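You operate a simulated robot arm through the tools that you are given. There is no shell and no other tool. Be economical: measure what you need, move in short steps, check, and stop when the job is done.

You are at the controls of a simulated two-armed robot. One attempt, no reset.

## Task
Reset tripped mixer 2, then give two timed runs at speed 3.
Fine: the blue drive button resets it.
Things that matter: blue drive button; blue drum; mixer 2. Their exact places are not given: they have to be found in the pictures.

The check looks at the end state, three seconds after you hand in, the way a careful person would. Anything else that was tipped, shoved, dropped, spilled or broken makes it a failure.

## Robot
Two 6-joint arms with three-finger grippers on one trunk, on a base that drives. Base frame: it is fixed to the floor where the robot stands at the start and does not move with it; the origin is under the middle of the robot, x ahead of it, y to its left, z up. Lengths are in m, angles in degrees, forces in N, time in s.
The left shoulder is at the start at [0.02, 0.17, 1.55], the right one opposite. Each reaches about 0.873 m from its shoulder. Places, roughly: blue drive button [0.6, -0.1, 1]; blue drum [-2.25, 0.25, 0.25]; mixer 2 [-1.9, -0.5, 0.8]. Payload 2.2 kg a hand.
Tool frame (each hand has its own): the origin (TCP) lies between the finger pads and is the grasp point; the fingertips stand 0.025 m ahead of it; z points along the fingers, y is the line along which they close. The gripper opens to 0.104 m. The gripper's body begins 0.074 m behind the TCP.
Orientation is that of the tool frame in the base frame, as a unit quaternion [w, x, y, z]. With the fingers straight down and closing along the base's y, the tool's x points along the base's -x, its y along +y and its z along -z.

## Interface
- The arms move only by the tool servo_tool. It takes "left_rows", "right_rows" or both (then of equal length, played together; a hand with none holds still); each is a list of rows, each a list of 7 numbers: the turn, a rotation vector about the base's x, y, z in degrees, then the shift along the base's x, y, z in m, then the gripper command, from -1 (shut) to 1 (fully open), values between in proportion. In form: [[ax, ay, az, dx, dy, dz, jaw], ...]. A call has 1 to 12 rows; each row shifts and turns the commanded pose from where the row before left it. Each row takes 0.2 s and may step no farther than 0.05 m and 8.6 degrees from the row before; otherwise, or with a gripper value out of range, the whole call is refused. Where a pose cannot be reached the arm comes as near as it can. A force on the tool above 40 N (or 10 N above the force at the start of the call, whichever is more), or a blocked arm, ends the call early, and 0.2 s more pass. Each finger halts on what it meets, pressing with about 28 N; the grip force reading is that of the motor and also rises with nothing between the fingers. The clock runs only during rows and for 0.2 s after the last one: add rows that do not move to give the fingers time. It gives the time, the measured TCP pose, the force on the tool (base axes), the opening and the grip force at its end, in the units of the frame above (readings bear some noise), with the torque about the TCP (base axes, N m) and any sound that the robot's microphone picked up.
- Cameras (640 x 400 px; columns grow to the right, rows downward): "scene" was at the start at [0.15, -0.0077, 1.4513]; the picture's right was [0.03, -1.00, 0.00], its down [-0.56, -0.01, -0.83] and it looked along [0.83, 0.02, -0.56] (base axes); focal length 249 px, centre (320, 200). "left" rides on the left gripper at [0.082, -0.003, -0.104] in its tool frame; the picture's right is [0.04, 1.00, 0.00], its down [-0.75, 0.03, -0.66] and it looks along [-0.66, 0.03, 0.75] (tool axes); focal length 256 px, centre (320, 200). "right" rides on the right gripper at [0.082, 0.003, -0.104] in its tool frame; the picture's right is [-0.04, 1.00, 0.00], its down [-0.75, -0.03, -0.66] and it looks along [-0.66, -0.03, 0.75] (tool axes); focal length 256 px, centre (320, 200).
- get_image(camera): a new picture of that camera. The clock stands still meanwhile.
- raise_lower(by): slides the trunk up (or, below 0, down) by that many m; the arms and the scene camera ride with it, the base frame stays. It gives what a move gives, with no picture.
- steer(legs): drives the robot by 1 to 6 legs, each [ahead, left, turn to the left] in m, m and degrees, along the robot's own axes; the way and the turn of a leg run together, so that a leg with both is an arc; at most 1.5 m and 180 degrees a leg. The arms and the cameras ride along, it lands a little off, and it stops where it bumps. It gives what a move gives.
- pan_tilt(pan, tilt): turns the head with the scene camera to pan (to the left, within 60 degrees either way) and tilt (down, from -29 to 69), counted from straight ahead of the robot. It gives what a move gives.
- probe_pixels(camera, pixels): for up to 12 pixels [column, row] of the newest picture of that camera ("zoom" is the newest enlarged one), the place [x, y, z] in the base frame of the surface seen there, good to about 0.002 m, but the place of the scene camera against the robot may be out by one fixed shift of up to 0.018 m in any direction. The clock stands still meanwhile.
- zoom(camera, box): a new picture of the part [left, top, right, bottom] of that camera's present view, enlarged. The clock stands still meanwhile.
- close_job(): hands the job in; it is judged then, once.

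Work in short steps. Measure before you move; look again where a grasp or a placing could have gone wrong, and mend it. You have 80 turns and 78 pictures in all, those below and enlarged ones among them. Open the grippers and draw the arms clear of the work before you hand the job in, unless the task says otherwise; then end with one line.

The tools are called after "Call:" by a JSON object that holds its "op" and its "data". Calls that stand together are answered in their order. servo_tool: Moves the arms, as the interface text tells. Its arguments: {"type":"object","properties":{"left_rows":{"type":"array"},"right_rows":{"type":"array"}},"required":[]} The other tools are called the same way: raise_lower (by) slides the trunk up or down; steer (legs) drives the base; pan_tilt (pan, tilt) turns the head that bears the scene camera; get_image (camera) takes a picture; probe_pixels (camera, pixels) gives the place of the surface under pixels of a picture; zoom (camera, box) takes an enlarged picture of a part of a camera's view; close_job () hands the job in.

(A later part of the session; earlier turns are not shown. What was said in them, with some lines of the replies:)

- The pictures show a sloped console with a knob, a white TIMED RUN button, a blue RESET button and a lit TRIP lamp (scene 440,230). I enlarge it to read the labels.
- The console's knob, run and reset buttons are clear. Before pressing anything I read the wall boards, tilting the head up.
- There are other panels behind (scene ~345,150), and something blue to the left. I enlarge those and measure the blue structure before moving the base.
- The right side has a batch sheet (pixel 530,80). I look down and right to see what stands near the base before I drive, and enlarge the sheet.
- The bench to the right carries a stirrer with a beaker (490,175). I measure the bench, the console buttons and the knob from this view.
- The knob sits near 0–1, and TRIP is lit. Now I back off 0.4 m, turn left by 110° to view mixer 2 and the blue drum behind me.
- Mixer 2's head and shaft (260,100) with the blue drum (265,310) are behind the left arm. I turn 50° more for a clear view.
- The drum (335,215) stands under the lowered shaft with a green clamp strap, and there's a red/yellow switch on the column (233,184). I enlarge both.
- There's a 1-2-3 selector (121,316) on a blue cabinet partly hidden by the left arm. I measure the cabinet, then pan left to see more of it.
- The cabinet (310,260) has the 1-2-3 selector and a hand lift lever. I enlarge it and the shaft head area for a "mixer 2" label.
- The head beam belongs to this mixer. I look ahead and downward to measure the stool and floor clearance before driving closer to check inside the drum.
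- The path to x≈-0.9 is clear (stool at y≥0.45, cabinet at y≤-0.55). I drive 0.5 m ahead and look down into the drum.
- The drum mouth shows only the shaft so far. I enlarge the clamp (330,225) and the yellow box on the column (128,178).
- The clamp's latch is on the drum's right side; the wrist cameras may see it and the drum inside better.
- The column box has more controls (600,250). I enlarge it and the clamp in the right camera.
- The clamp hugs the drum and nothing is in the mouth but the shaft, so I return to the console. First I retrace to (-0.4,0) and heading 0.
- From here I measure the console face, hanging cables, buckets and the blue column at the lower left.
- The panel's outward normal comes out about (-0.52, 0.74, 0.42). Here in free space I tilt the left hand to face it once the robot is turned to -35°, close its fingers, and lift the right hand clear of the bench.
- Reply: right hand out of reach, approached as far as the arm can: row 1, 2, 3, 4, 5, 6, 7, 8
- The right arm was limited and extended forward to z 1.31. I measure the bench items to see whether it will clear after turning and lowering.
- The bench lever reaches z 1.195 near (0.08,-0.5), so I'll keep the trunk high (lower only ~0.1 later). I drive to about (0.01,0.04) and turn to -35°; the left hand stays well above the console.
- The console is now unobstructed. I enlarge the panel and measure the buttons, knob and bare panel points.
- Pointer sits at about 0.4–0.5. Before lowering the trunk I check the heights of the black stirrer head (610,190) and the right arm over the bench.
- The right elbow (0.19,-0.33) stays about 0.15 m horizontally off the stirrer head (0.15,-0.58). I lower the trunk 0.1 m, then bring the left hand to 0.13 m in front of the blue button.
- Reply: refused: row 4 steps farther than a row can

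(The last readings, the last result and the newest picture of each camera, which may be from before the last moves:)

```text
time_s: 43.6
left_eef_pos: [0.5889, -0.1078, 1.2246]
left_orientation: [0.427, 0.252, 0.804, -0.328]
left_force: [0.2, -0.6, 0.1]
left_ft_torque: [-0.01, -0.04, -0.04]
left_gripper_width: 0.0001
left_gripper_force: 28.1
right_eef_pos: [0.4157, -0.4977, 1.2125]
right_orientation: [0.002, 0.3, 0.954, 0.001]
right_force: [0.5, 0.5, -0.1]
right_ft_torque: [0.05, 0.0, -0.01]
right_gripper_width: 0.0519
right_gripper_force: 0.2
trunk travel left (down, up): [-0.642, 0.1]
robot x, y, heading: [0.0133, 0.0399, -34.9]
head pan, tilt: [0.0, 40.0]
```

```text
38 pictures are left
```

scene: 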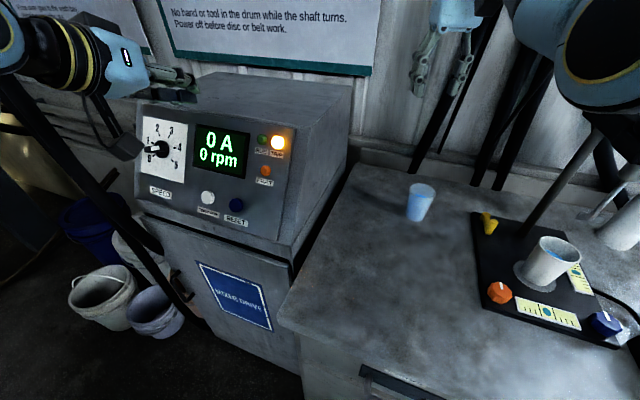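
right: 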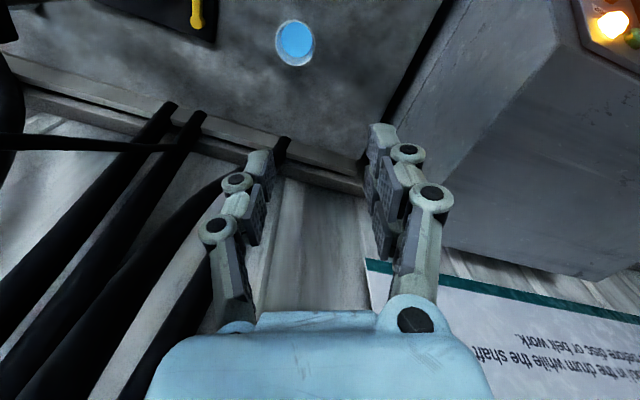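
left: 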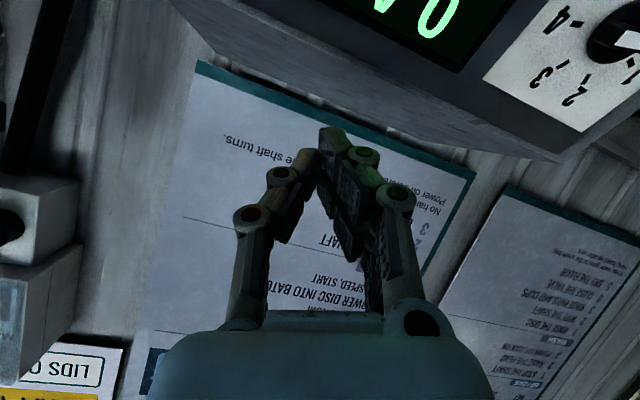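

The last row was too long; I repeat with five shorter rows.

Call:
{"op": "servo_tool", "data": {"left_rows": [[0, 0, 0, -0.0185, 0.0115, -0.0335, -1], [0, 0, 0, -0.0185, 0.0115, -0.0335, -1], [0, 0, 0, -0.0185, 0.0115, -0.0335, -1], [0, 0, 0, -0.0185, 0.0115, -0.0335, -1], [0, 0, 0, -0.0185, 0.0115, -0.0335, -1]]}}

Call:
{"op": "get_image", "data": {"camera": "left"}}

```text
time_s: 44.8
left_eef_pos: [0.4931, -0.0511, 1.0569]
left_orientation: [0.427, 0.253, 0.803, -0.329]
left_force: [-0.9, 0.8, 0.7]
left_ft_torque: [0.02, 0.0, -0.02]
left_gripper_width: 0.0001
left_gripper_force: 28.3
right_eef_pos: [0.414, -0.4979, 1.2124]
right_orientation: [0.001, 0.3, 0.954, -0.001]
right_force: [0.8, -0.1, -0.2]
right_ft_torque: [0.02, 0.01, 0.01]
right_gripper_width: 0.0519
right_gripper_force: 0.0
trunk travel left (down, up): [-0.642, 0.1]
robot x, y, heading: [0.0127, 0.0435, -34.7]
head pan, tilt: [0.0, 40.0]
```

```text
37 pictures are left
```

left: 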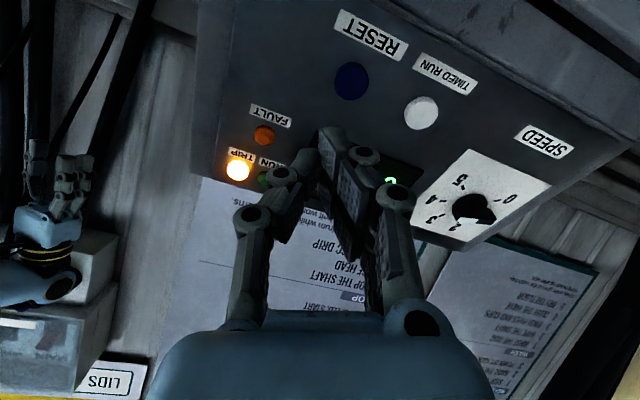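

The left camera now sees the blue button (351,80), white (421,113) and knob (473,210). I measure them with it.

Call:
{"op": "probe_pixels", "data": {"camera": "left", "pixels": [[351, 80], [421, 113], [473, 208], [310, 100], [310, 40], [540, 160], [470, 180], [238, 168], [385, 140], [340, 140], [600, 130]]}}

Call:
{"op": "zoom", "data": {"camera": "left", "box": [400, 140, 560, 250]}}

```text
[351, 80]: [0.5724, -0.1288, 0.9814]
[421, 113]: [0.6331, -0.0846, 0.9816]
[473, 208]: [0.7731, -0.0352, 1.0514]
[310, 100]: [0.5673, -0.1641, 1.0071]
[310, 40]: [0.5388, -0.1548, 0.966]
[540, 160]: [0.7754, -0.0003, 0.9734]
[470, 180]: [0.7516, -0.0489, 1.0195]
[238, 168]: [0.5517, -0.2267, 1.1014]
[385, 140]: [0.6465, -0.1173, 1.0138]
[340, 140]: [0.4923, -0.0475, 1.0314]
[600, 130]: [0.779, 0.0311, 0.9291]
```

```text
3.64 times, centred on (480, 195) of left
```

zoom: 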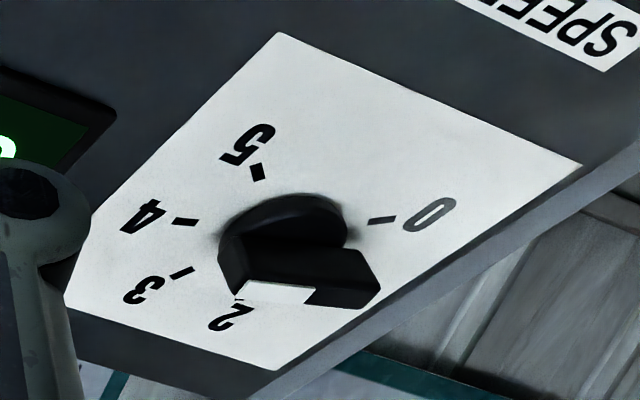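

The left camera puts blue at (0.572,-0.129,0.981), giving a scene shift of about (+0.011,+0.013,-0.010). I line up on the button's axis and advance to about 1.5 cm from contact.

Call:
{"op": "servo_tool", "data": {"left_rows": [[0, 0, 0, 0.011, 0.019, -0.021, -1], [0, 0, 0, 0.0157, -0.0223, -0.0126, -1], [0, 0, 0, 0.0157, -0.0223, -0.0126, -1], [0, 0, 0, 0.0157, -0.0223, -0.0126, -1], [0, 0, 0, 0, 0, 0, -1]]}}

Call:
{"op": "get_image", "data": {"camera": "left"}}

```text
time_s: 46.0
left_eef_pos: [0.5522, -0.0974, 1.0002]
left_orientation: [0.428, 0.252, 0.804, -0.328]
left_force: [-0.7, 0.7, -0.3]
left_ft_torque: [-0.02, -0.02, -0.01]
left_gripper_width: 0.0
left_gripper_force: 27.7
right_eef_pos: [0.4154, -0.4969, 1.2129]
right_orientation: [0.001, 0.299, 0.954, -0.001]
right_force: [-1.2, 0.2, -0.2]
right_ft_torque: [0.04, 0.0, -0.01]
right_gripper_width: 0.0518
right_gripper_force: 0.0
trunk travel left (down, up): [-0.642, 0.1]
robot x, y, heading: [0.0168, 0.0394, -34.8]
head pan, tilt: [0.0, 40.0]
```

```text
35 pictures are left
```

left: 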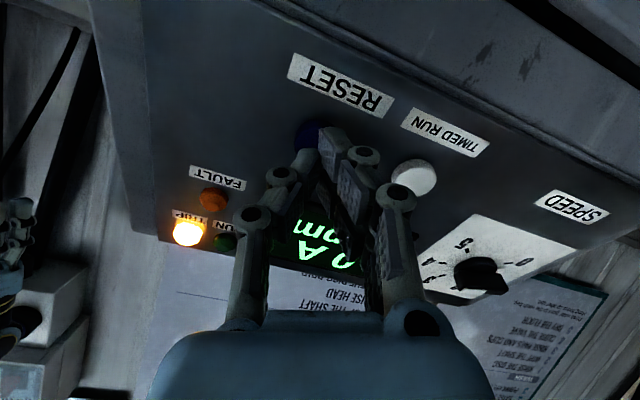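

The tip is at (330,132) and the blue button's visible edge at (308,135). I measure again to correct sideways.

Call:
{"op": "probe_pixels", "data": {"camera": "left", "pixels": [[300, 137], [308, 128], [312, 140], [332, 128], [413, 178]]}}

Call:
{"op": "zoom", "data": {"camera": "left", "box": [260, 90, 400, 180]}}

```text
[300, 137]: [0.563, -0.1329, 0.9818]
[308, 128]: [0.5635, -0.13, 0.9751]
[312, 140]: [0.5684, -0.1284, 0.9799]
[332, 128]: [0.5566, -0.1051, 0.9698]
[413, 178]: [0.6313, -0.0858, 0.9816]
```

```text
4.44 times, centred on (330, 135) of left
```

zoom: 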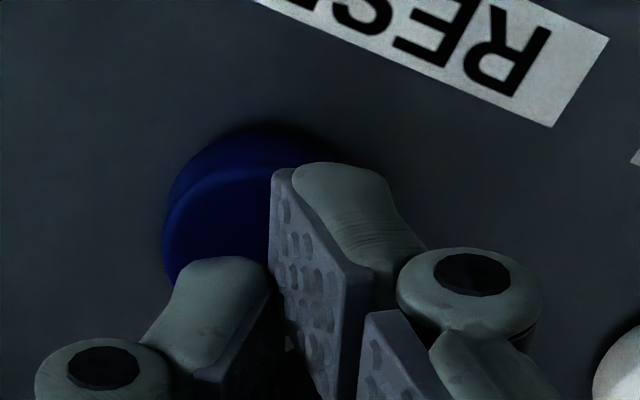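

The measured tip centre is within 3 mm of the button's axis, about 17 mm off. I advance slowly to press, then stop on contact.

Call:
{"op": "servo_tool", "data": {"left_rows": [[0, 0, 0, 0.0052, -0.0074, -0.0042, -1], [0, 0, 0, 0.0026, -0.0037, -0.0021, -1], [0, 0, 0, 0.0016, -0.0022, -0.0013, -1], [0, 0, 0, 0.0016, -0.0022, -0.0013, -1], [0, 0, 0, 0, 0, 0, -1]]}}

Call:
{"op": "get_image", "data": {"camera": "scene"}}

```text
time_s: 47.2
left_eef_pos: [0.5638, -0.1118, 0.9899]
left_orientation: [0.426, 0.252, 0.805, -0.328]
left_force: [-5.8, 7.6, 1.6]
left_ft_torque: [0.1, 0.1, 0.02]
left_gripper_width: 0.0059
left_gripper_force: 28.6
right_eef_pos: [0.4145, -0.4969, 1.213]
right_orientation: [0.001, 0.3, 0.954, -0.001]
right_force: [-0.2, -0.7, 0.0]
right_ft_torque: [-0.02, 0.0, 0.04]
right_gripper_width: 0.0521
right_gripper_force: 0.1
trunk travel left (down, up): [-0.642, 0.1]
robot x, y, heading: [0.0111, 0.0361, -34.7]
head pan, tilt: [0.0, 40.0]
heard: click
```

```text
33 pictures are left
```

scene: 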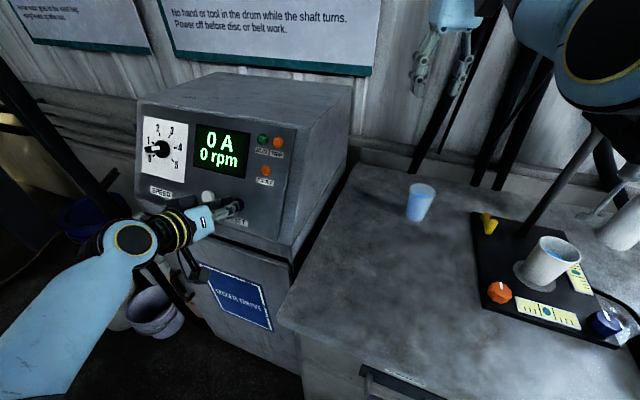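

A click was heard, the TRIP lamp is out and the display reads 0 A. I back off 0.1 m and shift across to stand in front of the knob, opening the fingers and squaring up to the panel.

Call:
{"op": "servo_tool", "data": {"left_rows": [[0, 0, 0, -0.0157, 0.0223, 0.0126, -1], [0, 0, 0, -0.0183, 0.026, 0.0147, -0.3], [0, 0, 0, -0.0183, 0.026, 0.0147, -0.3], [3.9, 3.2, -0.8, 0.032, 0.02, 0.018, -0.3], [0, 0, 0, 0.032, 0.02, 0.018, -0.3], [0, 0, 0, 0.032, 0.02, 0.018, -0.3], [0, 0, 0, 0.032, 0.02, 0.018, -0.3], [0, 0, 0, 0.032, 0.015, 0.018, -0.3], [0, 0, 0, 0, 0, 0, -0.3]]}}

Call:
{"op": "get_image", "data": {"camera": "left"}}

```text
time_s: 49.2
left_eef_pos: [0.6768, 0.0581, 1.1235]
left_orientation: [0.393, 0.262, 0.825, -0.311]
left_force: [-0.6, 0.4, -0.2]
left_ft_torque: [0.0, 0.01, -0.02]
left_gripper_width: 0.0366
left_gripper_force: 0.1
right_eef_pos: [0.4153, -0.4981, 1.2131]
right_orientation: [0.001, 0.3, 0.954, -0.001]
right_force: [0.3, -0.3, 0.1]
right_ft_torque: [0.01, 0.02, 0.02]
right_gripper_width: 0.0519
right_gripper_force: 0.1
trunk travel left (down, up): [-0.642, 0.1]
robot x, y, heading: [0.0151, 0.0422, -34.8]
head pan, tilt: [0.0, 40.0]
```

```text
32 pictures are left
```

left: 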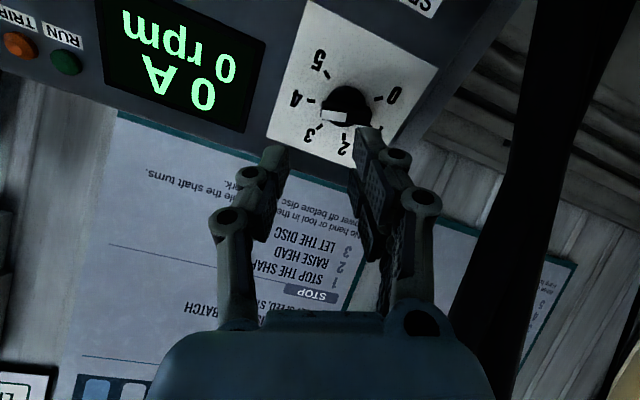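

The knob is at (346,105) in the left picture. I enlarge it and measure its parts, plus the hanging cable at (520,200).

Call:
{"op": "zoom", "data": {"camera": "left", "box": [260, 20, 440, 170]}}

Call:
{"op": "probe_pixels", "data": {"camera": "left", "pixels": [[334, 116], [350, 118], [362, 118], [346, 95], [324, 73], [309, 100], [319, 127], [343, 137], [378, 98], [520, 200], [400, 80]]}}

```text
2.67 times, centred on (350, 95) of left
```

zoom: 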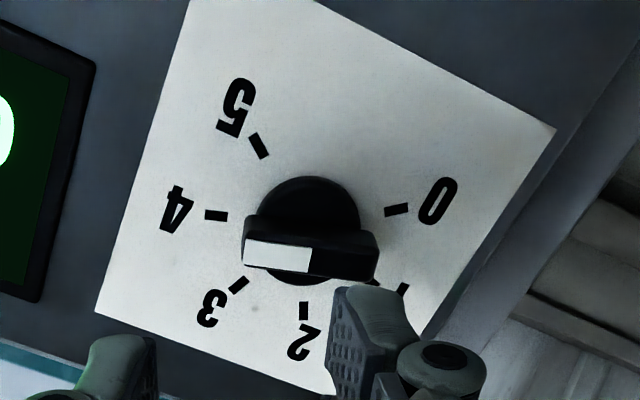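

```text
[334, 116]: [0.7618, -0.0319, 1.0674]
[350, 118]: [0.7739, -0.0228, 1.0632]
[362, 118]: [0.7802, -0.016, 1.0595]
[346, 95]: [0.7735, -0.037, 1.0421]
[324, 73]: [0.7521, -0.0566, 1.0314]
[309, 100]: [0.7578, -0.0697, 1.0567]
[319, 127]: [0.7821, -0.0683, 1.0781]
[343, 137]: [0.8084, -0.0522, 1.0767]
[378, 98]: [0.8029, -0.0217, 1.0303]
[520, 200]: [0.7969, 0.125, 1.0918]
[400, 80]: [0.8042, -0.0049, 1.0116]
```

Tick positions give the dial centre ≈(0.784,-0.046,1.048) with 48° steps (0=210°, 3=66°, 4=18°), and the white stripe lies at ~18°, so it points at 4. Speed 3 needs +48°. I first roll the hand +88° about the panel normal so the fingers straddle the bar, with the camera on the side away from the cable.

Call:
{"op": "servo_tool", "data": {"left_rows": [[-3.88, 5.74, 4.01, 0, 0, 0, 0], [-3.88, 5.74, 4.01, 0, 0, 0, 0], [-3.88, 5.74, 4.01, 0, 0, 0, 0], [-3.88, 5.74, 4.01, 0, 0, 0, 0], [-3.88, 5.74, 4.01, 0, 0, 0, 0], [-3.88, 5.74, 4.01, 0, 0, 0, 0], [-3.88, 5.74, 4.01, 0, 0, 0, 0], [-3.88, 5.74, 4.01, 0, 0, 0, 0], [-3.88, 5.74, 4.01, 0, 0, 0, 0], [-3.88, 5.74, 4.01, 0, 0, 0, 0], [-3.88, 5.74, 4.01, 0, 0, 0, 0]]}}

Call:
{"op": "get_image", "data": {"camera": "left"}}

Call:
{"op": "get_image", "data": {"camera": "scene"}}

```text
time_s: 51.6
left_eef_pos: [0.6733, 0.0566, 1.1229]
left_orientation: [0.069, -0.386, 0.775, -0.496]
left_force: [-0.6, -0.5, -0.6]
left_ft_torque: [0.02, -0.02, 0.01]
left_gripper_width: 0.0522
left_gripper_force: 0.1
right_eef_pos: [0.4157, -0.4966, 1.2134]
right_orientation: [0.002, 0.3, 0.954, -0.001]
right_force: [0.4, -0.5, 0.0]
right_ft_torque: [-0.01, 0.0, 0.0]
right_gripper_width: 0.0521
right_gripper_force: 0.1
trunk travel left (down, up): [-0.642, 0.1]
robot x, y, heading: [0.0114, 0.0398, -34.8]
head pan, tilt: [0.0, 40.0]
```

```text
30 pictures are left
```

left: 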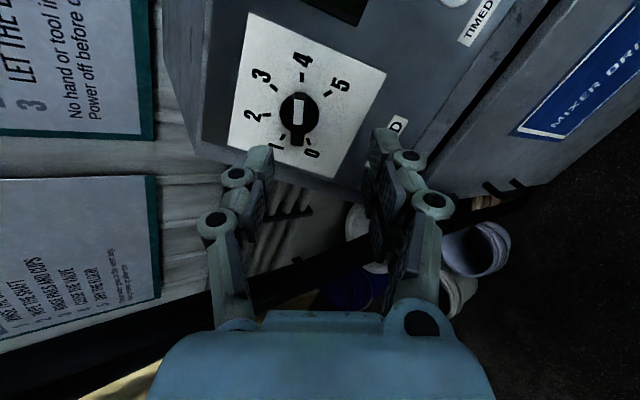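

```text
29 pictures are left
```

scene: 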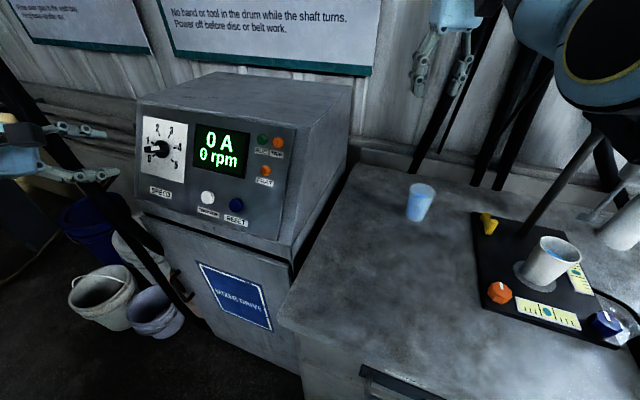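

The rolled view shows the knob at (299,115) nearly vertical in the picture. I enlarge and measure.

Call:
{"op": "zoom", "data": {"camera": "left", "box": [230, 30, 390, 180]}}

Call:
{"op": "probe_pixels", "data": {"camera": "left", "pixels": [[298, 106], [298, 120], [297, 135], [303, 76], [332, 93], [268, 90], [263, 115], [306, 146], [283, 135], [299, 98]]}}

```text
2.67 times, centred on (310, 105) of left
```

zoom: 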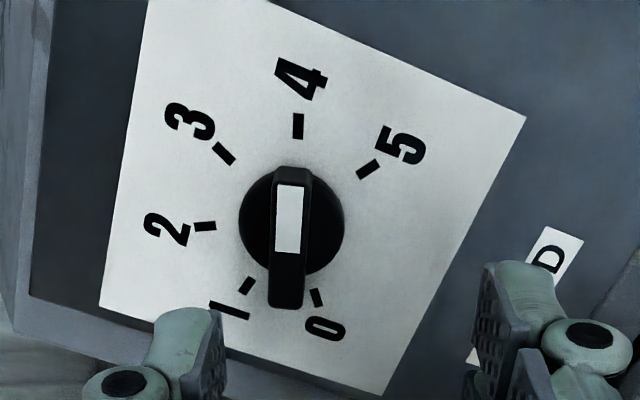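

```text
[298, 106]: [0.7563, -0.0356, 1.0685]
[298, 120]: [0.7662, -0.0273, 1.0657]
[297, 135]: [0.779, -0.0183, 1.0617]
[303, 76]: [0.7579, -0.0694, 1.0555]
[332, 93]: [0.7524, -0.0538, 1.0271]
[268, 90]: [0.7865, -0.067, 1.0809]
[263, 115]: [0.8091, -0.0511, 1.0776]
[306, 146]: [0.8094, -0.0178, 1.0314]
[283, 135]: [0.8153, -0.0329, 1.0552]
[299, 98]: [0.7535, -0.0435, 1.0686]
```

It clearly points at 4. The bar's centre is ≈(0.768,-0.027,1.064) and the hand is aligned with it; I shift sideways and advance 0.08 m, then check.

Call:
{"op": "servo_tool", "data": {"left_rows": [[0, 0, 0, 0.0284, 0.0137, 0.0087, 0], [0, 0, 0, 0.0196, -0.0286, -0.02, 0], [0, 0, 0, 0.0196, -0.0286, -0.02, 0], [0, 0, 0, 0, 0, 0, 0]]}}

Call:
{"op": "get_image", "data": {"camera": "left"}}

```text
time_s: 52.6
left_eef_pos: [0.7419, 0.015, 1.0912]
left_orientation: [0.069, -0.385, 0.776, -0.495]
left_force: [0.2, 0.2, -0.2]
left_ft_torque: [0.01, -0.03, 0.02]
left_gripper_width: 0.0521
left_gripper_force: 0.0
right_eef_pos: [0.4158, -0.4959, 1.2123]
right_orientation: [0.002, 0.3, 0.954, 0.0]
right_force: [-1.1, 0.3, 0.5]
right_ft_torque: [-0.03, -0.03, -0.01]
right_gripper_width: 0.052
right_gripper_force: 0.1
trunk travel left (down, up): [-0.642, 0.1]
robot x, y, heading: [0.0115, 0.0434, -34.7]
head pan, tilt: [0.0, 40.0]
```

```text
27 pictures are left
```

left: 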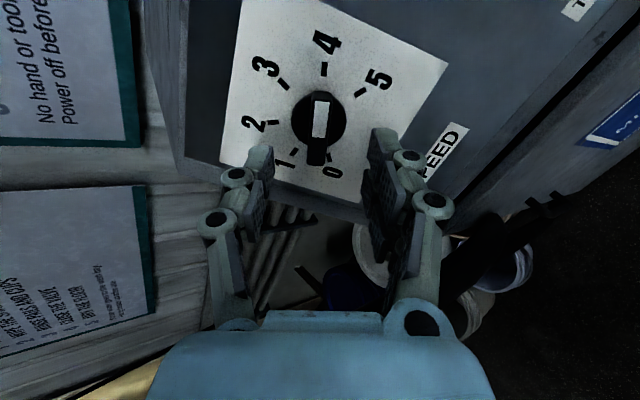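

The bar (319,130) lies centred between the tips. I verify its position once more, then advance the remaining ~0.04 m and check before closing.

Call:
{"op": "probe_pixels", "data": {"camera": "left", "pixels": [[319, 112], [318, 133], [316, 155]]}}

Call:
{"op": "servo_tool", "data": {"left_rows": [[0, 0, 0, 0.0147, -0.0215, -0.015, 0], [0, 0, 0, 0.0039, -0.0057, -0.004, 0], [0, 0, 0, 0, 0, 0, 0]]}}

Call:
{"op": "get_image", "data": {"camera": "left"}}

```text
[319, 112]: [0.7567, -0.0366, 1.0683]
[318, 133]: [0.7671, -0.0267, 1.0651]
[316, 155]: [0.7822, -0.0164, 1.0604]
```

```text
time_s: 53.4
left_eef_pos: [0.7601, -0.0143, 1.0735]
left_orientation: [0.069, -0.385, 0.776, -0.495]
left_force: [-0.5, -0.7, 0.6]
left_ft_torque: [-0.02, 0.03, 0.0]
left_gripper_width: 0.052
left_gripper_force: 0.0
right_eef_pos: [0.4163, -0.4974, 1.2129]
right_orientation: [0.0, 0.3, 0.954, 0.0]
right_force: [-0.2, -0.2, -0.4]
right_ft_torque: [-0.02, -0.03, -0.01]
right_gripper_width: 0.0521
right_gripper_force: 0.0
trunk travel left (down, up): [-0.642, 0.1]
robot x, y, heading: [0.0145, 0.0413, -35.0]
head pan, tilt: [0.0, 40.0]
```

```text
26 pictures are left
```

left: 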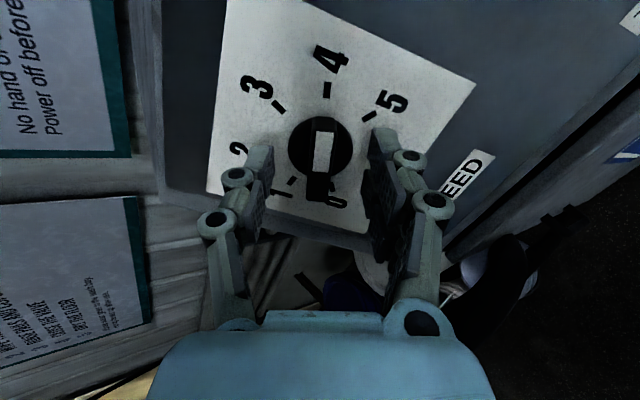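

The tips overlap the bar by ~8 mm and straddle it. I close the fingers on it and check.

Call:
{"op": "servo_tool", "data": {"left_rows": [[0, 0, 0, 0, 0, 0, -0.5], [0, 0, 0, 0, 0, 0, -1], [0, 0, 0, 0, 0, 0, -1], [0, 0, 0, 0, 0, 0, -1]]}}

Call:
{"op": "zoom", "data": {"camera": "left", "box": [200, 20, 440, 240]}}

```text
time_s: 54.4
left_eef_pos: [0.76, -0.0141, 1.0731]
left_orientation: [0.068, -0.385, 0.775, -0.496]
left_force: [-2.6, 0.0, -1.3]
left_ft_torque: [-0.05, 0.04, -0.11]
left_gripper_width: 0.0148
left_gripper_force: 40.8
right_eef_pos: [0.4151, -0.4967, 1.2121]
right_orientation: [0.002, 0.3, 0.954, 0.0]
right_force: [0.0, -0.3, 0.1]
right_ft_torque: [0.03, -0.02, -0.01]
right_gripper_width: 0.0518
right_gripper_force: 0.0
trunk travel left (down, up): [-0.642, 0.1]
robot x, y, heading: [0.014, 0.0412, -35.1]
head pan, tilt: [0.0, 40.0]
```

```text
1.82 times, centred on (320, 130) of left
```

zoom: 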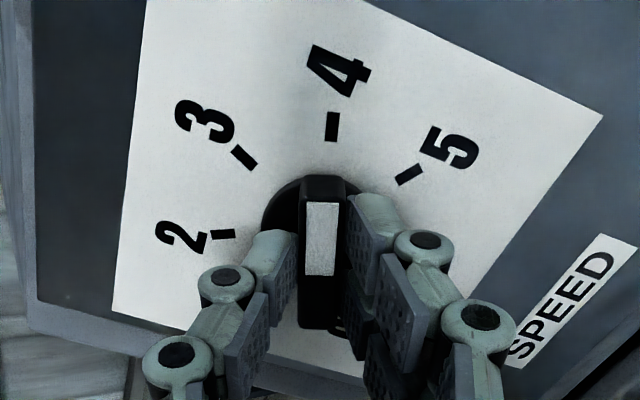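

The bar is gripped at 14.8 mm. I turn +48° (counter-clockwise facing the panel) in six rows, from 4 toward 3.

Call:
{"op": "servo_tool", "data": {"left_rows": [[-3.88, 5.74, 4.01, 0, 0, 0, -1], [-3.88, 5.74, 4.01, 0, 0, 0, -1], [-3.88, 5.74, 4.01, 0, 0, 0, -1], [-3.88, 5.74, 4.01, 0, 0, 0, -1], [-3.88, 5.74, 4.01, 0, 0, 0, -1], [-3.88, 5.74, 4.01, 0, 0, 0, -1], [0, 0, 0, 0, 0, 0, -1]]}}

Call:
{"op": "get_image", "data": {"camera": "left"}}

```text
time_s: 56.0
left_eef_pos: [0.7612, -0.0143, 1.0737]
left_orientation: [0.138, 0.668, -0.551, 0.481]
left_force: [16.1, 0.1, 18.0]
left_ft_torque: [0.56, -0.09, 0.59]
left_gripper_width: 0.0149
left_gripper_force: 40.4
right_eef_pos: [0.4162, -0.4972, 1.2128]
right_orientation: [0.001, 0.3, 0.954, 0.0]
right_force: [0.9, -0.5, 0.8]
right_ft_torque: [-0.02, -0.03, 0.0]
right_gripper_width: 0.052
right_gripper_force: 0.1
trunk travel left (down, up): [-0.642, 0.1]
robot x, y, heading: [0.0122, 0.0406, -34.9]
head pan, tilt: [0.0, 40.0]
```

```text
24 pictures are left
```

left: 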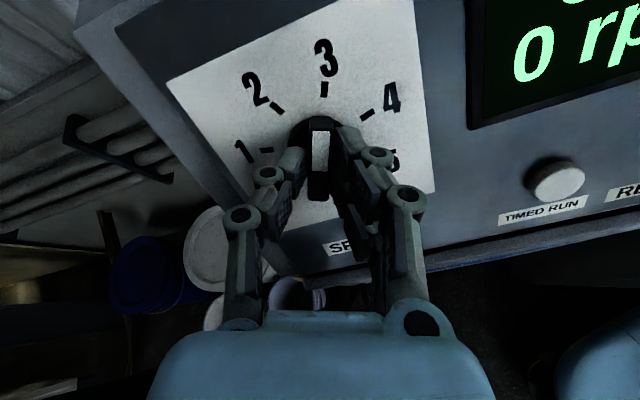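

The stripe now points at 3. I open the fingers, back off 0.1 m and check the reading stays.

Call:
{"op": "servo_tool", "data": {"left_rows": [[0, 0, 0, 0, 0, 0, -0.4], [0, 0, 0, 0, 0, 0, -0.2], [0, 0, 0, 0, 0, 0, -0.2], [0, 0, 0, -0.017, 0.0251, 0.0175, -0.2], [0, 0, 0, -0.017, 0.0251, 0.0175, -0.2], [0, 0, 0, -0.017, 0.0251, 0.0175, -0.2], [0, 0, 0, 0, 0, 0, -1]]}}

Call:
{"op": "zoom", "data": {"camera": "left", "box": [150, 0, 640, 300]}}

```text
time_s: 57.6
left_eef_pos: [0.7083, 0.0609, 1.1266]
left_orientation: [0.139, 0.669, -0.552, 0.479]
left_force: [-0.3, -0.5, -0.1]
left_ft_torque: [0.0, 0.04, 0.0]
left_gripper_width: 0.0001
left_gripper_force: 8.3
right_eef_pos: [0.4164, -0.4986, 1.2131]
right_orientation: [0.001, 0.3, 0.954, 0.0]
right_force: [0.2, 0.2, 0.0]
right_ft_torque: [0.0, 0.0, 0.0]
right_gripper_width: 0.0521
right_gripper_force: 0.0
trunk travel left (down, up): [-0.642, 0.1]
robot x, y, heading: [0.0111, 0.0422, -34.9]
head pan, tilt: [0.0, 40.0]
```

```text
1.31 times, centred on (395, 150) of left
```

zoom: 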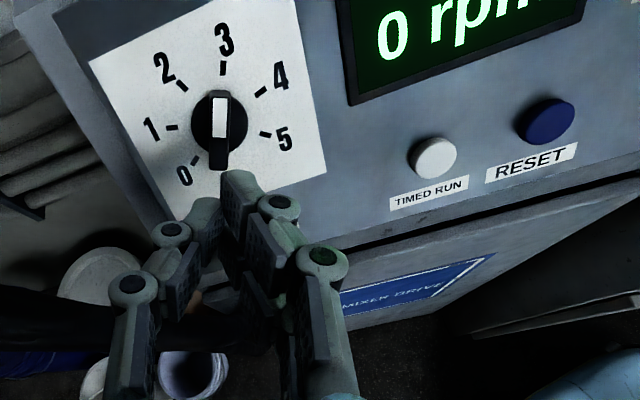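

The knob sits at 3. I measure the white TIMED RUN button from this view.

Call:
{"op": "probe_pixels", "data": {"camera": "zoom", "pixels": [[434, 157], [420, 155], [448, 157], [550, 122], [470, 140]]}}

```text
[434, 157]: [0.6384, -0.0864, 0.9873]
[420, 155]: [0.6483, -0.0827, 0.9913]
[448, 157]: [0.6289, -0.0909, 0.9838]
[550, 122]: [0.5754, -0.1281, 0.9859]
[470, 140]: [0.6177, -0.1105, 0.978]
```

White is at about (0.635,-0.086,0.983). With the fingers shut I shift across at constant distance, then advance to ~1.5 cm off it.

Call:
{"op": "servo_tool", "data": {"left_rows": [[0, 0, 0, -0.0356, -0.0115, -0.01825, -1], [0, 0, 0, -0.0356, -0.0115, -0.01825, -1], [0, 0, 0, -0.0356, -0.0115, -0.01825, -1], [0, 0, 0, -0.0356, -0.0115, -0.01825, -1], [0, 0, 0, 0.0196, -0.0286, -0.02, -1], [0, 0, 0, 0.0196, -0.0286, -0.02, -1], [0, 0, 0, 0.0098, -0.0143, -0.01, -1], [0, 0, 0, 0, 0, 0, -1]]}}

Call:
{"op": "get_image", "data": {"camera": "left"}}

```text
time_s: 59.4
left_eef_pos: [0.6138, -0.0568, 1.0038]
left_orientation: [0.139, 0.668, -0.552, 0.479]
left_force: [0.7, 0.6, 0.5]
left_ft_torque: [0.0, 0.01, 0.04]
left_gripper_width: 0.0001
left_gripper_force: 27.2
right_eef_pos: [0.4157, -0.4974, 1.212]
right_orientation: [0.002, 0.3, 0.954, -0.001]
right_force: [0.4, -0.1, -0.2]
right_ft_torque: [-0.02, 0.01, -0.01]
right_gripper_width: 0.0521
right_gripper_force: 0.0
trunk travel left (down, up): [-0.642, 0.1]
robot x, y, heading: [0.0137, 0.0434, -35.2]
head pan, tilt: [0.0, 40.0]
```

```text
22 pictures are left
```

left: 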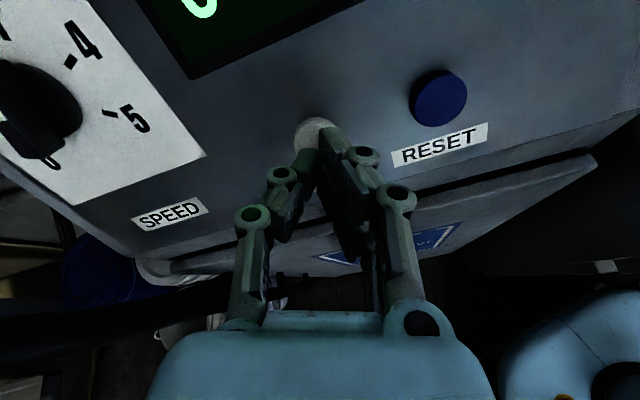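

The tips are centred on the white button, 16 mm off. I press it as I did the blue one, then release 2 cm.

Call:
{"op": "servo_tool", "data": {"left_rows": [[0, 0, 0, 0.0049, -0.0072, -0.005, -1], [0, 0, 0, 0.0025, -0.0036, -0.0025, -1], [0, 0, 0, 0.0013, -0.0019, -0.0013, -1], [0, 0, 0, 0.0013, -0.0019, -0.0013, -1], [0, 0, 0, 0, 0, 0, -1], [0, 0, 0, -0.01, 0.0146, 0.0101, -1]]}}

Call:
{"op": "get_image", "data": {"camera": "scene"}}

```text
time_s: 60.8
left_eef_pos: [0.6152, -0.0556, 1.0039]
left_orientation: [0.138, 0.669, -0.552, 0.479]
left_force: [-0.1, 0.0, -0.4]
left_ft_torque: [0.02, -0.01, -0.01]
left_gripper_width: 0.0002
left_gripper_force: 28.7
right_eef_pos: [0.417, -0.4972, 1.2129]
right_orientation: [0.003, 0.301, 0.954, 0.0]
right_force: [0.3, -0.1, -0.4]
right_ft_torque: [-0.04, -0.02, -0.01]
right_gripper_width: 0.0517
right_gripper_force: 0.0
trunk travel left (down, up): [-0.642, 0.1]
robot x, y, heading: [0.0128, 0.0411, -34.9]
head pan, tilt: [0.0, 40.0]
heard: click
```

```text
21 pictures are left
```

scene: 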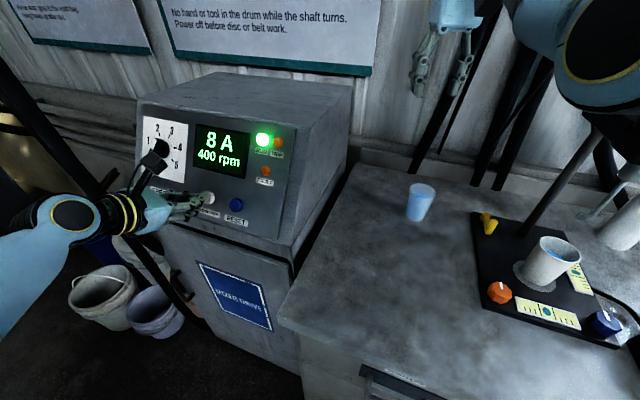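

The run started: RUN lamp lit, 8 A, 400 rpm. I wait with still rows and look again.

Call:
{"op": "servo_tool", "data": {"left_rows": [[0, 0, 0, 0, 0, 0, -1], [0, 0, 0, 0, 0, 0, -1], [0, 0, 0, 0, 0, 0, -1], [0, 0, 0, 0, 0, 0, -1], [0, 0, 0, 0, 0, 0, -1], [0, 0, 0, 0, 0, 0, -1], [0, 0, 0, 0, 0, 0, -1], [0, 0, 0, 0, 0, 0, -1], [0, 0, 0, 0, 0, 0, -1], [0, 0, 0, 0, 0, 0, -1]]}}

Call:
{"op": "zoom", "data": {"camera": "scene", "box": [130, 100, 300, 230]}}

```text
time_s: 63.0
left_eef_pos: [0.6153, -0.0566, 1.0034]
left_orientation: [0.138, 0.668, -0.552, 0.479]
left_force: [-0.7, 0.3, 0.4]
left_ft_torque: [-0.02, 0.02, 0.01]
left_gripper_width: 0.0
left_gripper_force: 28.2
right_eef_pos: [0.4168, -0.498, 1.2124]
right_orientation: [0.002, 0.3, 0.954, -0.001]
right_force: [-0.6, 0.6, 0.0]
right_ft_torque: [0.0, 0.02, -0.02]
right_gripper_width: 0.0519
right_gripper_force: 0.0
trunk travel left (down, up): [-0.642, 0.1]
robot x, y, heading: [0.017, 0.0418, -34.8]
head pan, tilt: [0.0, 40.0]
```

```text
3.08 times, centred on (215, 165) of scene
```

zoom: 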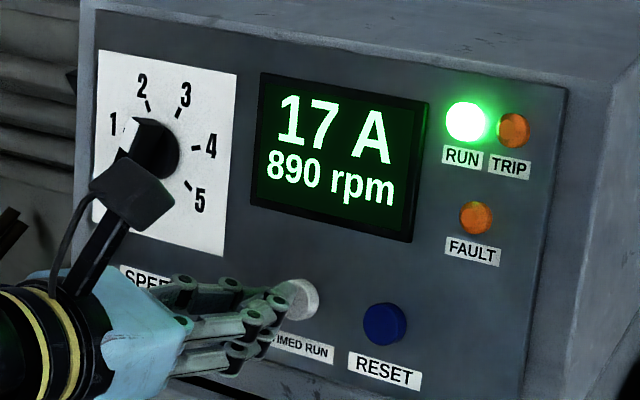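

It's at 17 A, 890 rpm and still running. I keep waiting.

Call:
{"op": "servo_tool", "data": {"left_rows": [[0, 0, 0, 0, 0, 0, -1], [0, 0, 0, 0, 0, 0, -1], [0, 0, 0, 0, 0, 0, -1], [0, 0, 0, 0, 0, 0, -1], [0, 0, 0, 0, 0, 0, -1], [0, 0, 0, 0, 0, 0, -1], [0, 0, 0, 0, 0, 0, -1], [0, 0, 0, 0, 0, 0, -1], [0, 0, 0, 0, 0, 0, -1], [0, 0, 0, 0, 0, 0, -1], [0, 0, 0, 0, 0, 0, -1], [0, 0, 0, 0, 0, 0, -1]]}}

Call:
{"op": "zoom", "data": {"camera": "scene", "box": [130, 100, 300, 230]}}

```text
time_s: 65.6
left_eef_pos: [0.615, -0.0563, 1.0023]
left_orientation: [0.139, 0.668, -0.552, 0.479]
left_force: [0.9, 0.2, 0.3]
left_ft_torque: [0.02, -0.01, 0.0]
left_gripper_width: 0.0001
left_gripper_force: 28.6
right_eef_pos: [0.4153, -0.4993, 1.2115]
right_orientation: [0.001, 0.3, 0.954, -0.001]
right_force: [0.2, -0.4, 0.5]
right_ft_torque: [0.03, 0.05, 0.01]
right_gripper_width: 0.0522
right_gripper_force: 0.1
trunk travel left (down, up): [-0.642, 0.1]
robot x, y, heading: [0.0161, 0.038, -35.0]
head pan, tilt: [0.0, 40.0]
```

```text
3.08 times, centred on (215, 165) of scene
```

zoom: 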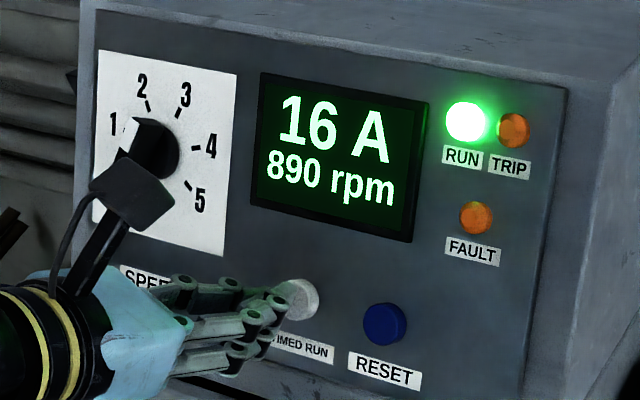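

Steady at 16 A, 890 rpm. I wait on for the timed run to end.

Call:
{"op": "servo_tool", "data": {"left_rows": [[0, 0, 0, 0, 0, 0, -1], [0, 0, 0, 0, 0, 0, -1], [0, 0, 0, 0, 0, 0, -1], [0, 0, 0, 0, 0, 0, -1], [0, 0, 0, 0, 0, 0, -1], [0, 0, 0, 0, 0, 0, -1], [0, 0, 0, 0, 0, 0, -1], [0, 0, 0, 0, 0, 0, -1], [0, 0, 0, 0, 0, 0, -1], [0, 0, 0, 0, 0, 0, -1], [0, 0, 0, 0, 0, 0, -1], [0, 0, 0, 0, 0, 0, -1]]}}

Call:
{"op": "servo_tool", "data": {"left_rows": [[0, 0, 0, 0, 0, 0, -1], [0, 0, 0, 0, 0, 0, -1], [0, 0, 0, 0, 0, 0, -1], [0, 0, 0, 0, 0, 0, -1], [0, 0, 0, 0, 0, 0, -1], [0, 0, 0, 0, 0, 0, -1], [0, 0, 0, 0, 0, 0, -1], [0, 0, 0, 0, 0, 0, -1], [0, 0, 0, 0, 0, 0, -1], [0, 0, 0, 0, 0, 0, -1], [0, 0, 0, 0, 0, 0, -1], [0, 0, 0, 0, 0, 0, -1]]}}

Call:
{"op": "zoom", "data": {"camera": "scene", "box": [130, 100, 300, 230]}}

```text
time_s: 68.2
left_eef_pos: [0.6146, -0.0561, 1.0025]
left_orientation: [0.139, 0.668, -0.552, 0.479]
left_force: [-0.4, 0.0, -0.5]
left_ft_torque: [0.0, 0.03, -0.03]
left_gripper_width: 0.0001
left_gripper_force: 29.2
right_eef_pos: [0.4163, -0.498, 1.2116]
right_orientation: [0.001, 0.3, 0.954, 0.0]
right_force: [1.1, -0.2, -0.5]
right_ft_torque: [0.01, -0.03, -0.01]
right_gripper_width: 0.0518
right_gripper_force: 0.0
trunk travel left (down, up): [-0.642, 0.1]
robot x, y, heading: [0.0092, 0.0377, -35.1]
head pan, tilt: [0.0, 40.0]
```

```text
time_s: 70.8
left_eef_pos: [0.6147, -0.0558, 1.0038]
left_orientation: [0.138, 0.668, -0.552, 0.479]
left_force: [0.4, 0.5, -0.8]
left_ft_torque: [-0.03, 0.01, 0.02]
left_gripper_width: 0.0
left_gripper_force: 28.7
right_eef_pos: [0.416, -0.4984, 1.2134]
right_orientation: [0.001, 0.3, 0.954, -0.001]
right_force: [0.6, -0.4, -1.2]
right_ft_torque: [-0.04, 0.04, 0.04]
right_gripper_width: 0.0522
right_gripper_force: 0.0
trunk travel left (down, up): [-0.642, 0.1]
robot x, y, heading: [0.0122, 0.0411, -34.7]
head pan, tilt: [0.0, 40.0]
```

```text
3.08 times, centred on (215, 165) of scene
```

zoom: 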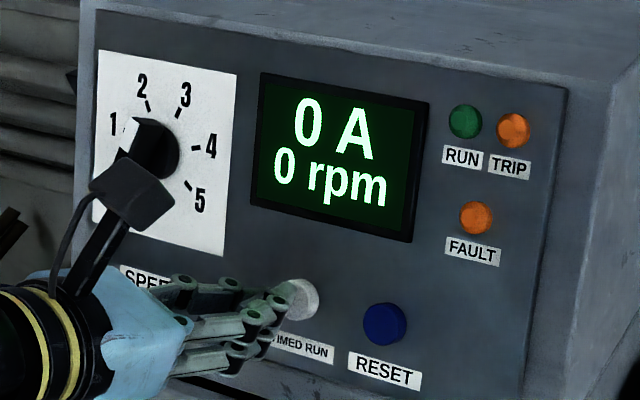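

The first run ended cleanly: 0 rpm, no TRIP, no FAULT. I press TIMED RUN a second time.

Call:
{"op": "servo_tool", "data": {"left_rows": [[0, 0, 0, 0.0049, -0.0072, -0.005, -1], [0, 0, 0, 0.0025, -0.0036, -0.0025, -1], [0, 0, 0, 0.0013, -0.0019, -0.0013, -1], [0, 0, 0, 0.0013, -0.0019, -0.0013, -1], [0, 0, 0, 0, 0, 0, -1], [0, 0, 0, -0.01, 0.0146, 0.0101, -1]]}}

Call:
{"op": "zoom", "data": {"camera": "scene", "box": [130, 100, 300, 230]}}

```text
time_s: 72.2
left_eef_pos: [0.6133, -0.0552, 1.0022]
left_orientation: [0.139, 0.668, -0.552, 0.479]
left_force: [-0.7, -0.3, -0.6]
left_ft_torque: [0.02, 0.0, 0.01]
left_gripper_width: 0.0002
left_gripper_force: 28.0
right_eef_pos: [0.4151, -0.497, 1.2127]
right_orientation: [0.002, 0.3, 0.954, -0.001]
right_force: [-0.9, -0.2, -0.1]
right_ft_torque: [0.01, 0.02, 0.01]
right_gripper_width: 0.0519
right_gripper_force: 0.2
trunk travel left (down, up): [-0.642, 0.1]
robot x, y, heading: [0.0108, 0.0391, -34.8]
head pan, tilt: [0.0, 40.0]
heard: click
```

```text
3.08 times, centred on (215, 165) of scene
```

zoom: 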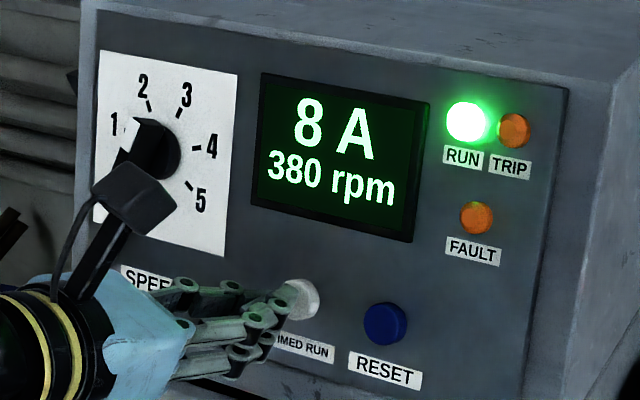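

The second run is under way. I withdraw the hand along the panel normal, open the fingers, and wait it out.

Call:
{"op": "servo_tool", "data": {"left_rows": [[0, 0, 0, -0.017, 0.0251, 0.0175, -1], [0, 0, 0, -0.017, 0.0251, 0.0175, -1], [0, 0, 0, -0.017, 0.0251, 0.0175, 0], [0, 0, 0, 0, 0, 0.03, 1], [0, 0, 0, 0, 0, 0.03, 1], [0, 0, 0, 0, 0, 0, 1], [0, 0, 0, 0, 0, 0, 1], [0, 0, 0, 0, 0, 0, 1], [0, 0, 0, 0, 0, 0, 1], [0, 0, 0, 0, 0, 0, 1], [0, 0, 0, 0, 0, 0, 1], [0, 0, 0, 0, 0, 0, 1]]}}

Call:
{"op": "get_image", "data": {"camera": "scene"}}

Call:
{"op": "servo_tool", "data": {"left_rows": [[0, 0, 0, 0, 0, 0, 1], [0, 0, 0, 0, 0, 0, 1], [0, 0, 0, 0, 0, 0, 1], [0, 0, 0, 0, 0, 0, 1], [0, 0, 0, 0, 0, 0, 1], [0, 0, 0, 0, 0, 0, 1], [0, 0, 0, 0, 0, 0, 1], [0, 0, 0, 0, 0, 0, 1], [0, 0, 0, 0, 0, 0, 1], [0, 0, 0, 0, 0, 0, 1], [0, 0, 0, 0, 0, 0, 1], [0, 0, 0, 0, 0, 0, 1]]}}

Call:
{"op": "servo_tool", "data": {"left_rows": [[0, 0, 0, 0, 0, 0, 1], [0, 0, 0, 0, 0, 0, 1], [0, 0, 0, 0, 0, 0, 1], [0, 0, 0, 0, 0, 0, 1], [0, 0, 0, 0, 0, 0, 1], [0, 0, 0, 0, 0, 0, 1], [0, 0, 0, 0, 0, 0, 1], [0, 0, 0, 0, 0, 0, 1], [0, 0, 0, 0, 0, 0, 1], [0, 0, 0, 0, 0, 0, 1], [0, 0, 0, 0, 0, 0, 1], [0, 0, 0, 0, 0, 0, 1]]}}

Call:
{"op": "servo_tool", "data": {"left_rows": [[0, 0, 0, 0, 0, 0, 1], [0, 0, 0, 0, 0, 0, 1], [0, 0, 0, 0, 0, 0, 1], [0, 0, 0, 0, 0, 0, 1], [0, 0, 0, 0, 0, 0, 1], [0, 0, 0, 0, 0, 0, 1], [0, 0, 0, 0, 0, 0, 1], [0, 0, 0, 0, 0, 0, 1], [0, 0, 0, 0, 0, 0, 1], [0, 0, 0, 0, 0, 0, 1], [0, 0, 0, 0, 0, 0, 1], [0, 0, 0, 0, 0, 0, 1]]}}

Call:
{"op": "get_image", "data": {"camera": "scene"}}

```text
time_s: 74.8
left_eef_pos: [0.5622, 0.0185, 1.1137]
left_orientation: [0.139, 0.668, -0.552, 0.48]
left_force: [-0.4, -0.3, 0.5]
left_ft_torque: [-0.01, -0.01, 0.01]
left_gripper_width: 0.104
left_gripper_force: 0.0
right_eef_pos: [0.4149, -0.498, 1.2137]
right_orientation: [0.001, 0.3, 0.954, -0.001]
right_force: [-0.4, 0.8, 0.6]
right_ft_torque: [0.01, -0.01, -0.01]
right_gripper_width: 0.052
right_gripper_force: 0.0
trunk travel left (down, up): [-0.642, 0.1]
robot x, y, heading: [0.0128, 0.0433, -34.8]
head pan, tilt: [0.0, 40.0]
```

```text
16 pictures are left
```

scene: 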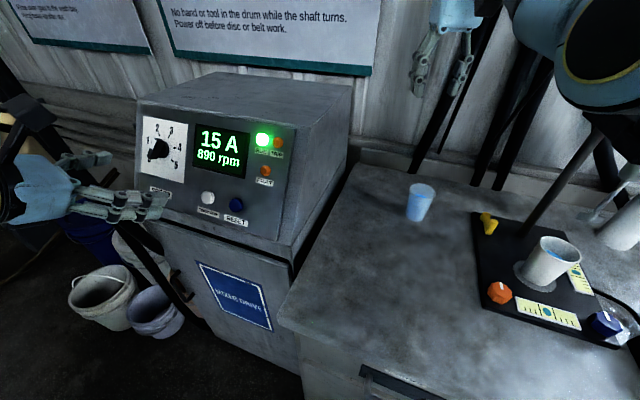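

```text
time_s: 77.4
left_eef_pos: [0.5628, 0.0176, 1.1134]
left_orientation: [0.138, 0.668, -0.552, 0.479]
left_force: [0.1, -0.4, 0.1]
left_ft_torque: [0.0, -0.01, 0.04]
left_gripper_width: 0.1041
left_gripper_force: 0.1
right_eef_pos: [0.4158, -0.4978, 1.2133]
right_orientation: [0.002, 0.3, 0.954, 0.0]
right_force: [-0.7, 0.3, -0.7]
right_ft_torque: [-0.01, 0.02, -0.03]
right_gripper_width: 0.052
right_gripper_force: 0.0
trunk travel left (down, up): [-0.642, 0.1]
robot x, y, heading: [0.0114, 0.0393, -34.6]
head pan, tilt: [0.0, 40.0]
```

```text
time_s: 80.0
left_eef_pos: [0.5605, 0.0188, 1.114]
left_orientation: [0.138, 0.668, -0.552, 0.48]
left_force: [-0.1, 0.3, 0.9]
left_ft_torque: [-0.01, -0.01, 0.0]
left_gripper_width: 0.1041
left_gripper_force: 0.0
right_eef_pos: [0.415, -0.4978, 1.2122]
right_orientation: [0.002, 0.299, 0.954, -0.001]
right_force: [0.2, -0.5, -0.1]
right_ft_torque: [0.04, 0.01, 0.02]
right_gripper_width: 0.0519
right_gripper_force: 0.1
trunk travel left (down, up): [-0.642, 0.1]
robot x, y, heading: [0.019, 0.0439, -35.0]
head pan, tilt: [0.0, 40.0]
```

```text
time_s: 82.6
left_eef_pos: [0.5627, 0.0193, 1.1136]
left_orientation: [0.139, 0.668, -0.552, 0.479]
left_force: [-1.4, 0.2, 0.0]
left_ft_torque: [0.02, -0.02, 0.01]
left_gripper_width: 0.1038
left_gripper_force: 0.0
right_eef_pos: [0.4152, -0.4977, 1.2126]
right_orientation: [0.001, 0.299, 0.954, 0.0]
right_force: [-0.3, 1.2, -0.1]
right_ft_torque: [-0.01, -0.02, -0.02]
right_gripper_width: 0.0521
right_gripper_force: 0.1
trunk travel left (down, up): [-0.642, 0.1]
robot x, y, heading: [0.0122, 0.0422, -34.9]
head pan, tilt: [0.0, 40.0]
```

```text
15 pictures are left
```

scene: 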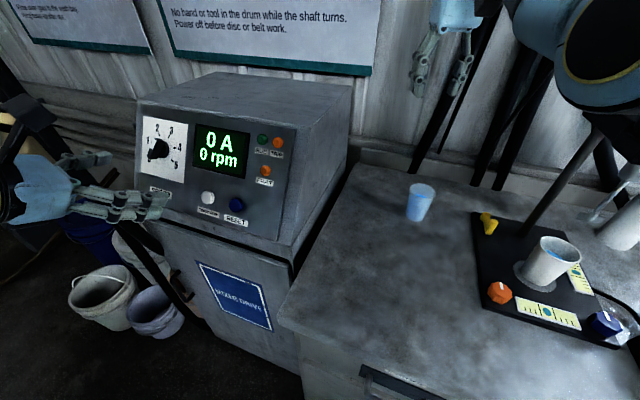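

The second run ended with no trip or fault lamp. I open the right hand, raise the trunk back and drive clear of the console.

Call:
{"op": "servo_tool", "data": {"right_rows": [[0, 0, 0, 0, 0, 0, 1], [0, 0, 0, 0, 0, 0, 1], [0, 0, 0, 0, 0, 0, 1]]}}

Call:
{"op": "raise_lower", "data": {"by": 0.1}}

Call:
{"op": "steer", "data": {"legs": [[-0.32, -0.277, 0], [0, 0, 35]]}}

Call:
{"op": "get_image", "data": {"camera": "scene"}}

```text
time_s: 83.4
left_eef_pos: [0.5629, 0.0183, 1.1145]
left_orientation: [0.138, 0.668, -0.552, 0.479]
left_force: [-0.3, 0.2, -0.1]
left_ft_torque: [0.01, 0.0, 0.0]
left_gripper_width: 0.1041
left_gripper_force: 0.0
right_eef_pos: [0.4157, -0.4973, 1.2127]
right_orientation: [0.002, 0.3, 0.954, -0.001]
right_force: [-0.8, -0.1, -0.8]
right_ft_torque: [0.02, 0.01, 0.0]
right_gripper_width: 0.104
right_gripper_force: 0.1
trunk travel left (down, up): [-0.642, 0.1]
robot x, y, heading: [0.0155, 0.0413, -34.9]
head pan, tilt: [0.0, 40.0]
```

```text
time_s: 84.7
left_eef_pos: [0.5646, 0.0187, 1.2136]
left_orientation: [0.139, 0.669, -0.551, 0.479]
left_force: [-0.4, 0.2, 1.0]
left_ft_torque: [-0.01, 0.02, 0.0]
left_gripper_width: 0.1041
left_gripper_force: 0.0
right_eef_pos: [0.4154, -0.4978, 1.3113]
right_orientation: [0.0, 0.3, 0.954, 0.0]
right_force: [-0.4, 0.2, 0.1]
right_ft_torque: [0.02, -0.01, -0.01]
right_gripper_width: 0.1038
right_gripper_force: 0.0
trunk travel left (down, up): [-0.742, 0.0]
robot x, y, heading: [0.0107, 0.0362, -34.7]
head pan, tilt: [0.0, 40.0]
```

```text
time_s: 89.0
left_eef_pos: [0.0525, 0.2946, 1.2146]
left_orientation: [-0.013, 0.804, -0.325, 0.499]
left_force: [0.2, -0.6, 0.0]
left_ft_torque: [-0.02, -0.02, -0.01]
left_gripper_width: 0.1039
left_gripper_force: 0.1
right_eef_pos: [0.229, -0.2136, 1.3133]
right_orientation: [0.002, -0.004, 1.0, -0.001]
right_force: [0.7, 0.5, -0.3]
right_ft_torque: [0.02, 0.01, 0.02]
right_gripper_width: 0.1041
right_gripper_force: 0.0
trunk travel left (down, up): [-0.742, 0.0]
robot x, y, heading: [-0.4135, -0.0055, 0.4]
head pan, tilt: [0.0, 40.0]
```

```text
14 pictures are left
```

scene: 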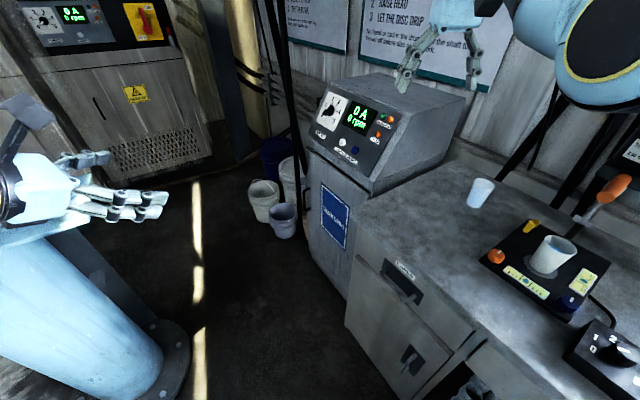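

Everything stands as before and the robot is clear. A last enlarged look at the panel confirms its state.

Call:
{"op": "zoom", "data": {"camera": "scene", "box": [300, 70, 430, 190]}}

```text
3.33 times, centred on (365, 130) of scene
```

zoom: 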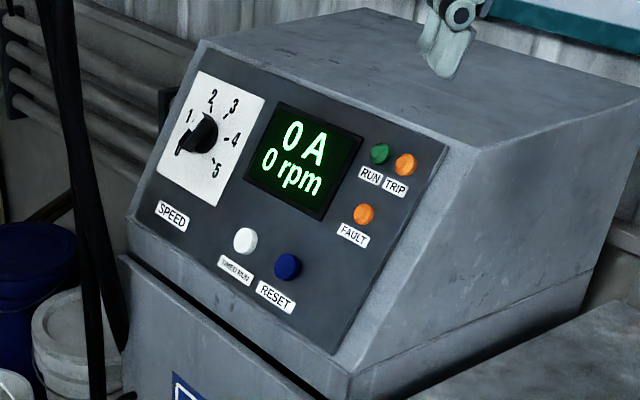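

The display reads 0 A / 0 rpm, no RUN, TRIP or FAULT lamp is lit, and the knob is at 3. The arms are clear with the grippers open, so I hand in.

Call:
{"op": "close_job", "data": {}}

```text
The job is handed in.
```

I reset the mixer 2 drive with the blue button, set the speed to 3, and completed two timed runs (about 890 rpm each) with no trip or fault; I didn't go back to look at the drum afterwards.
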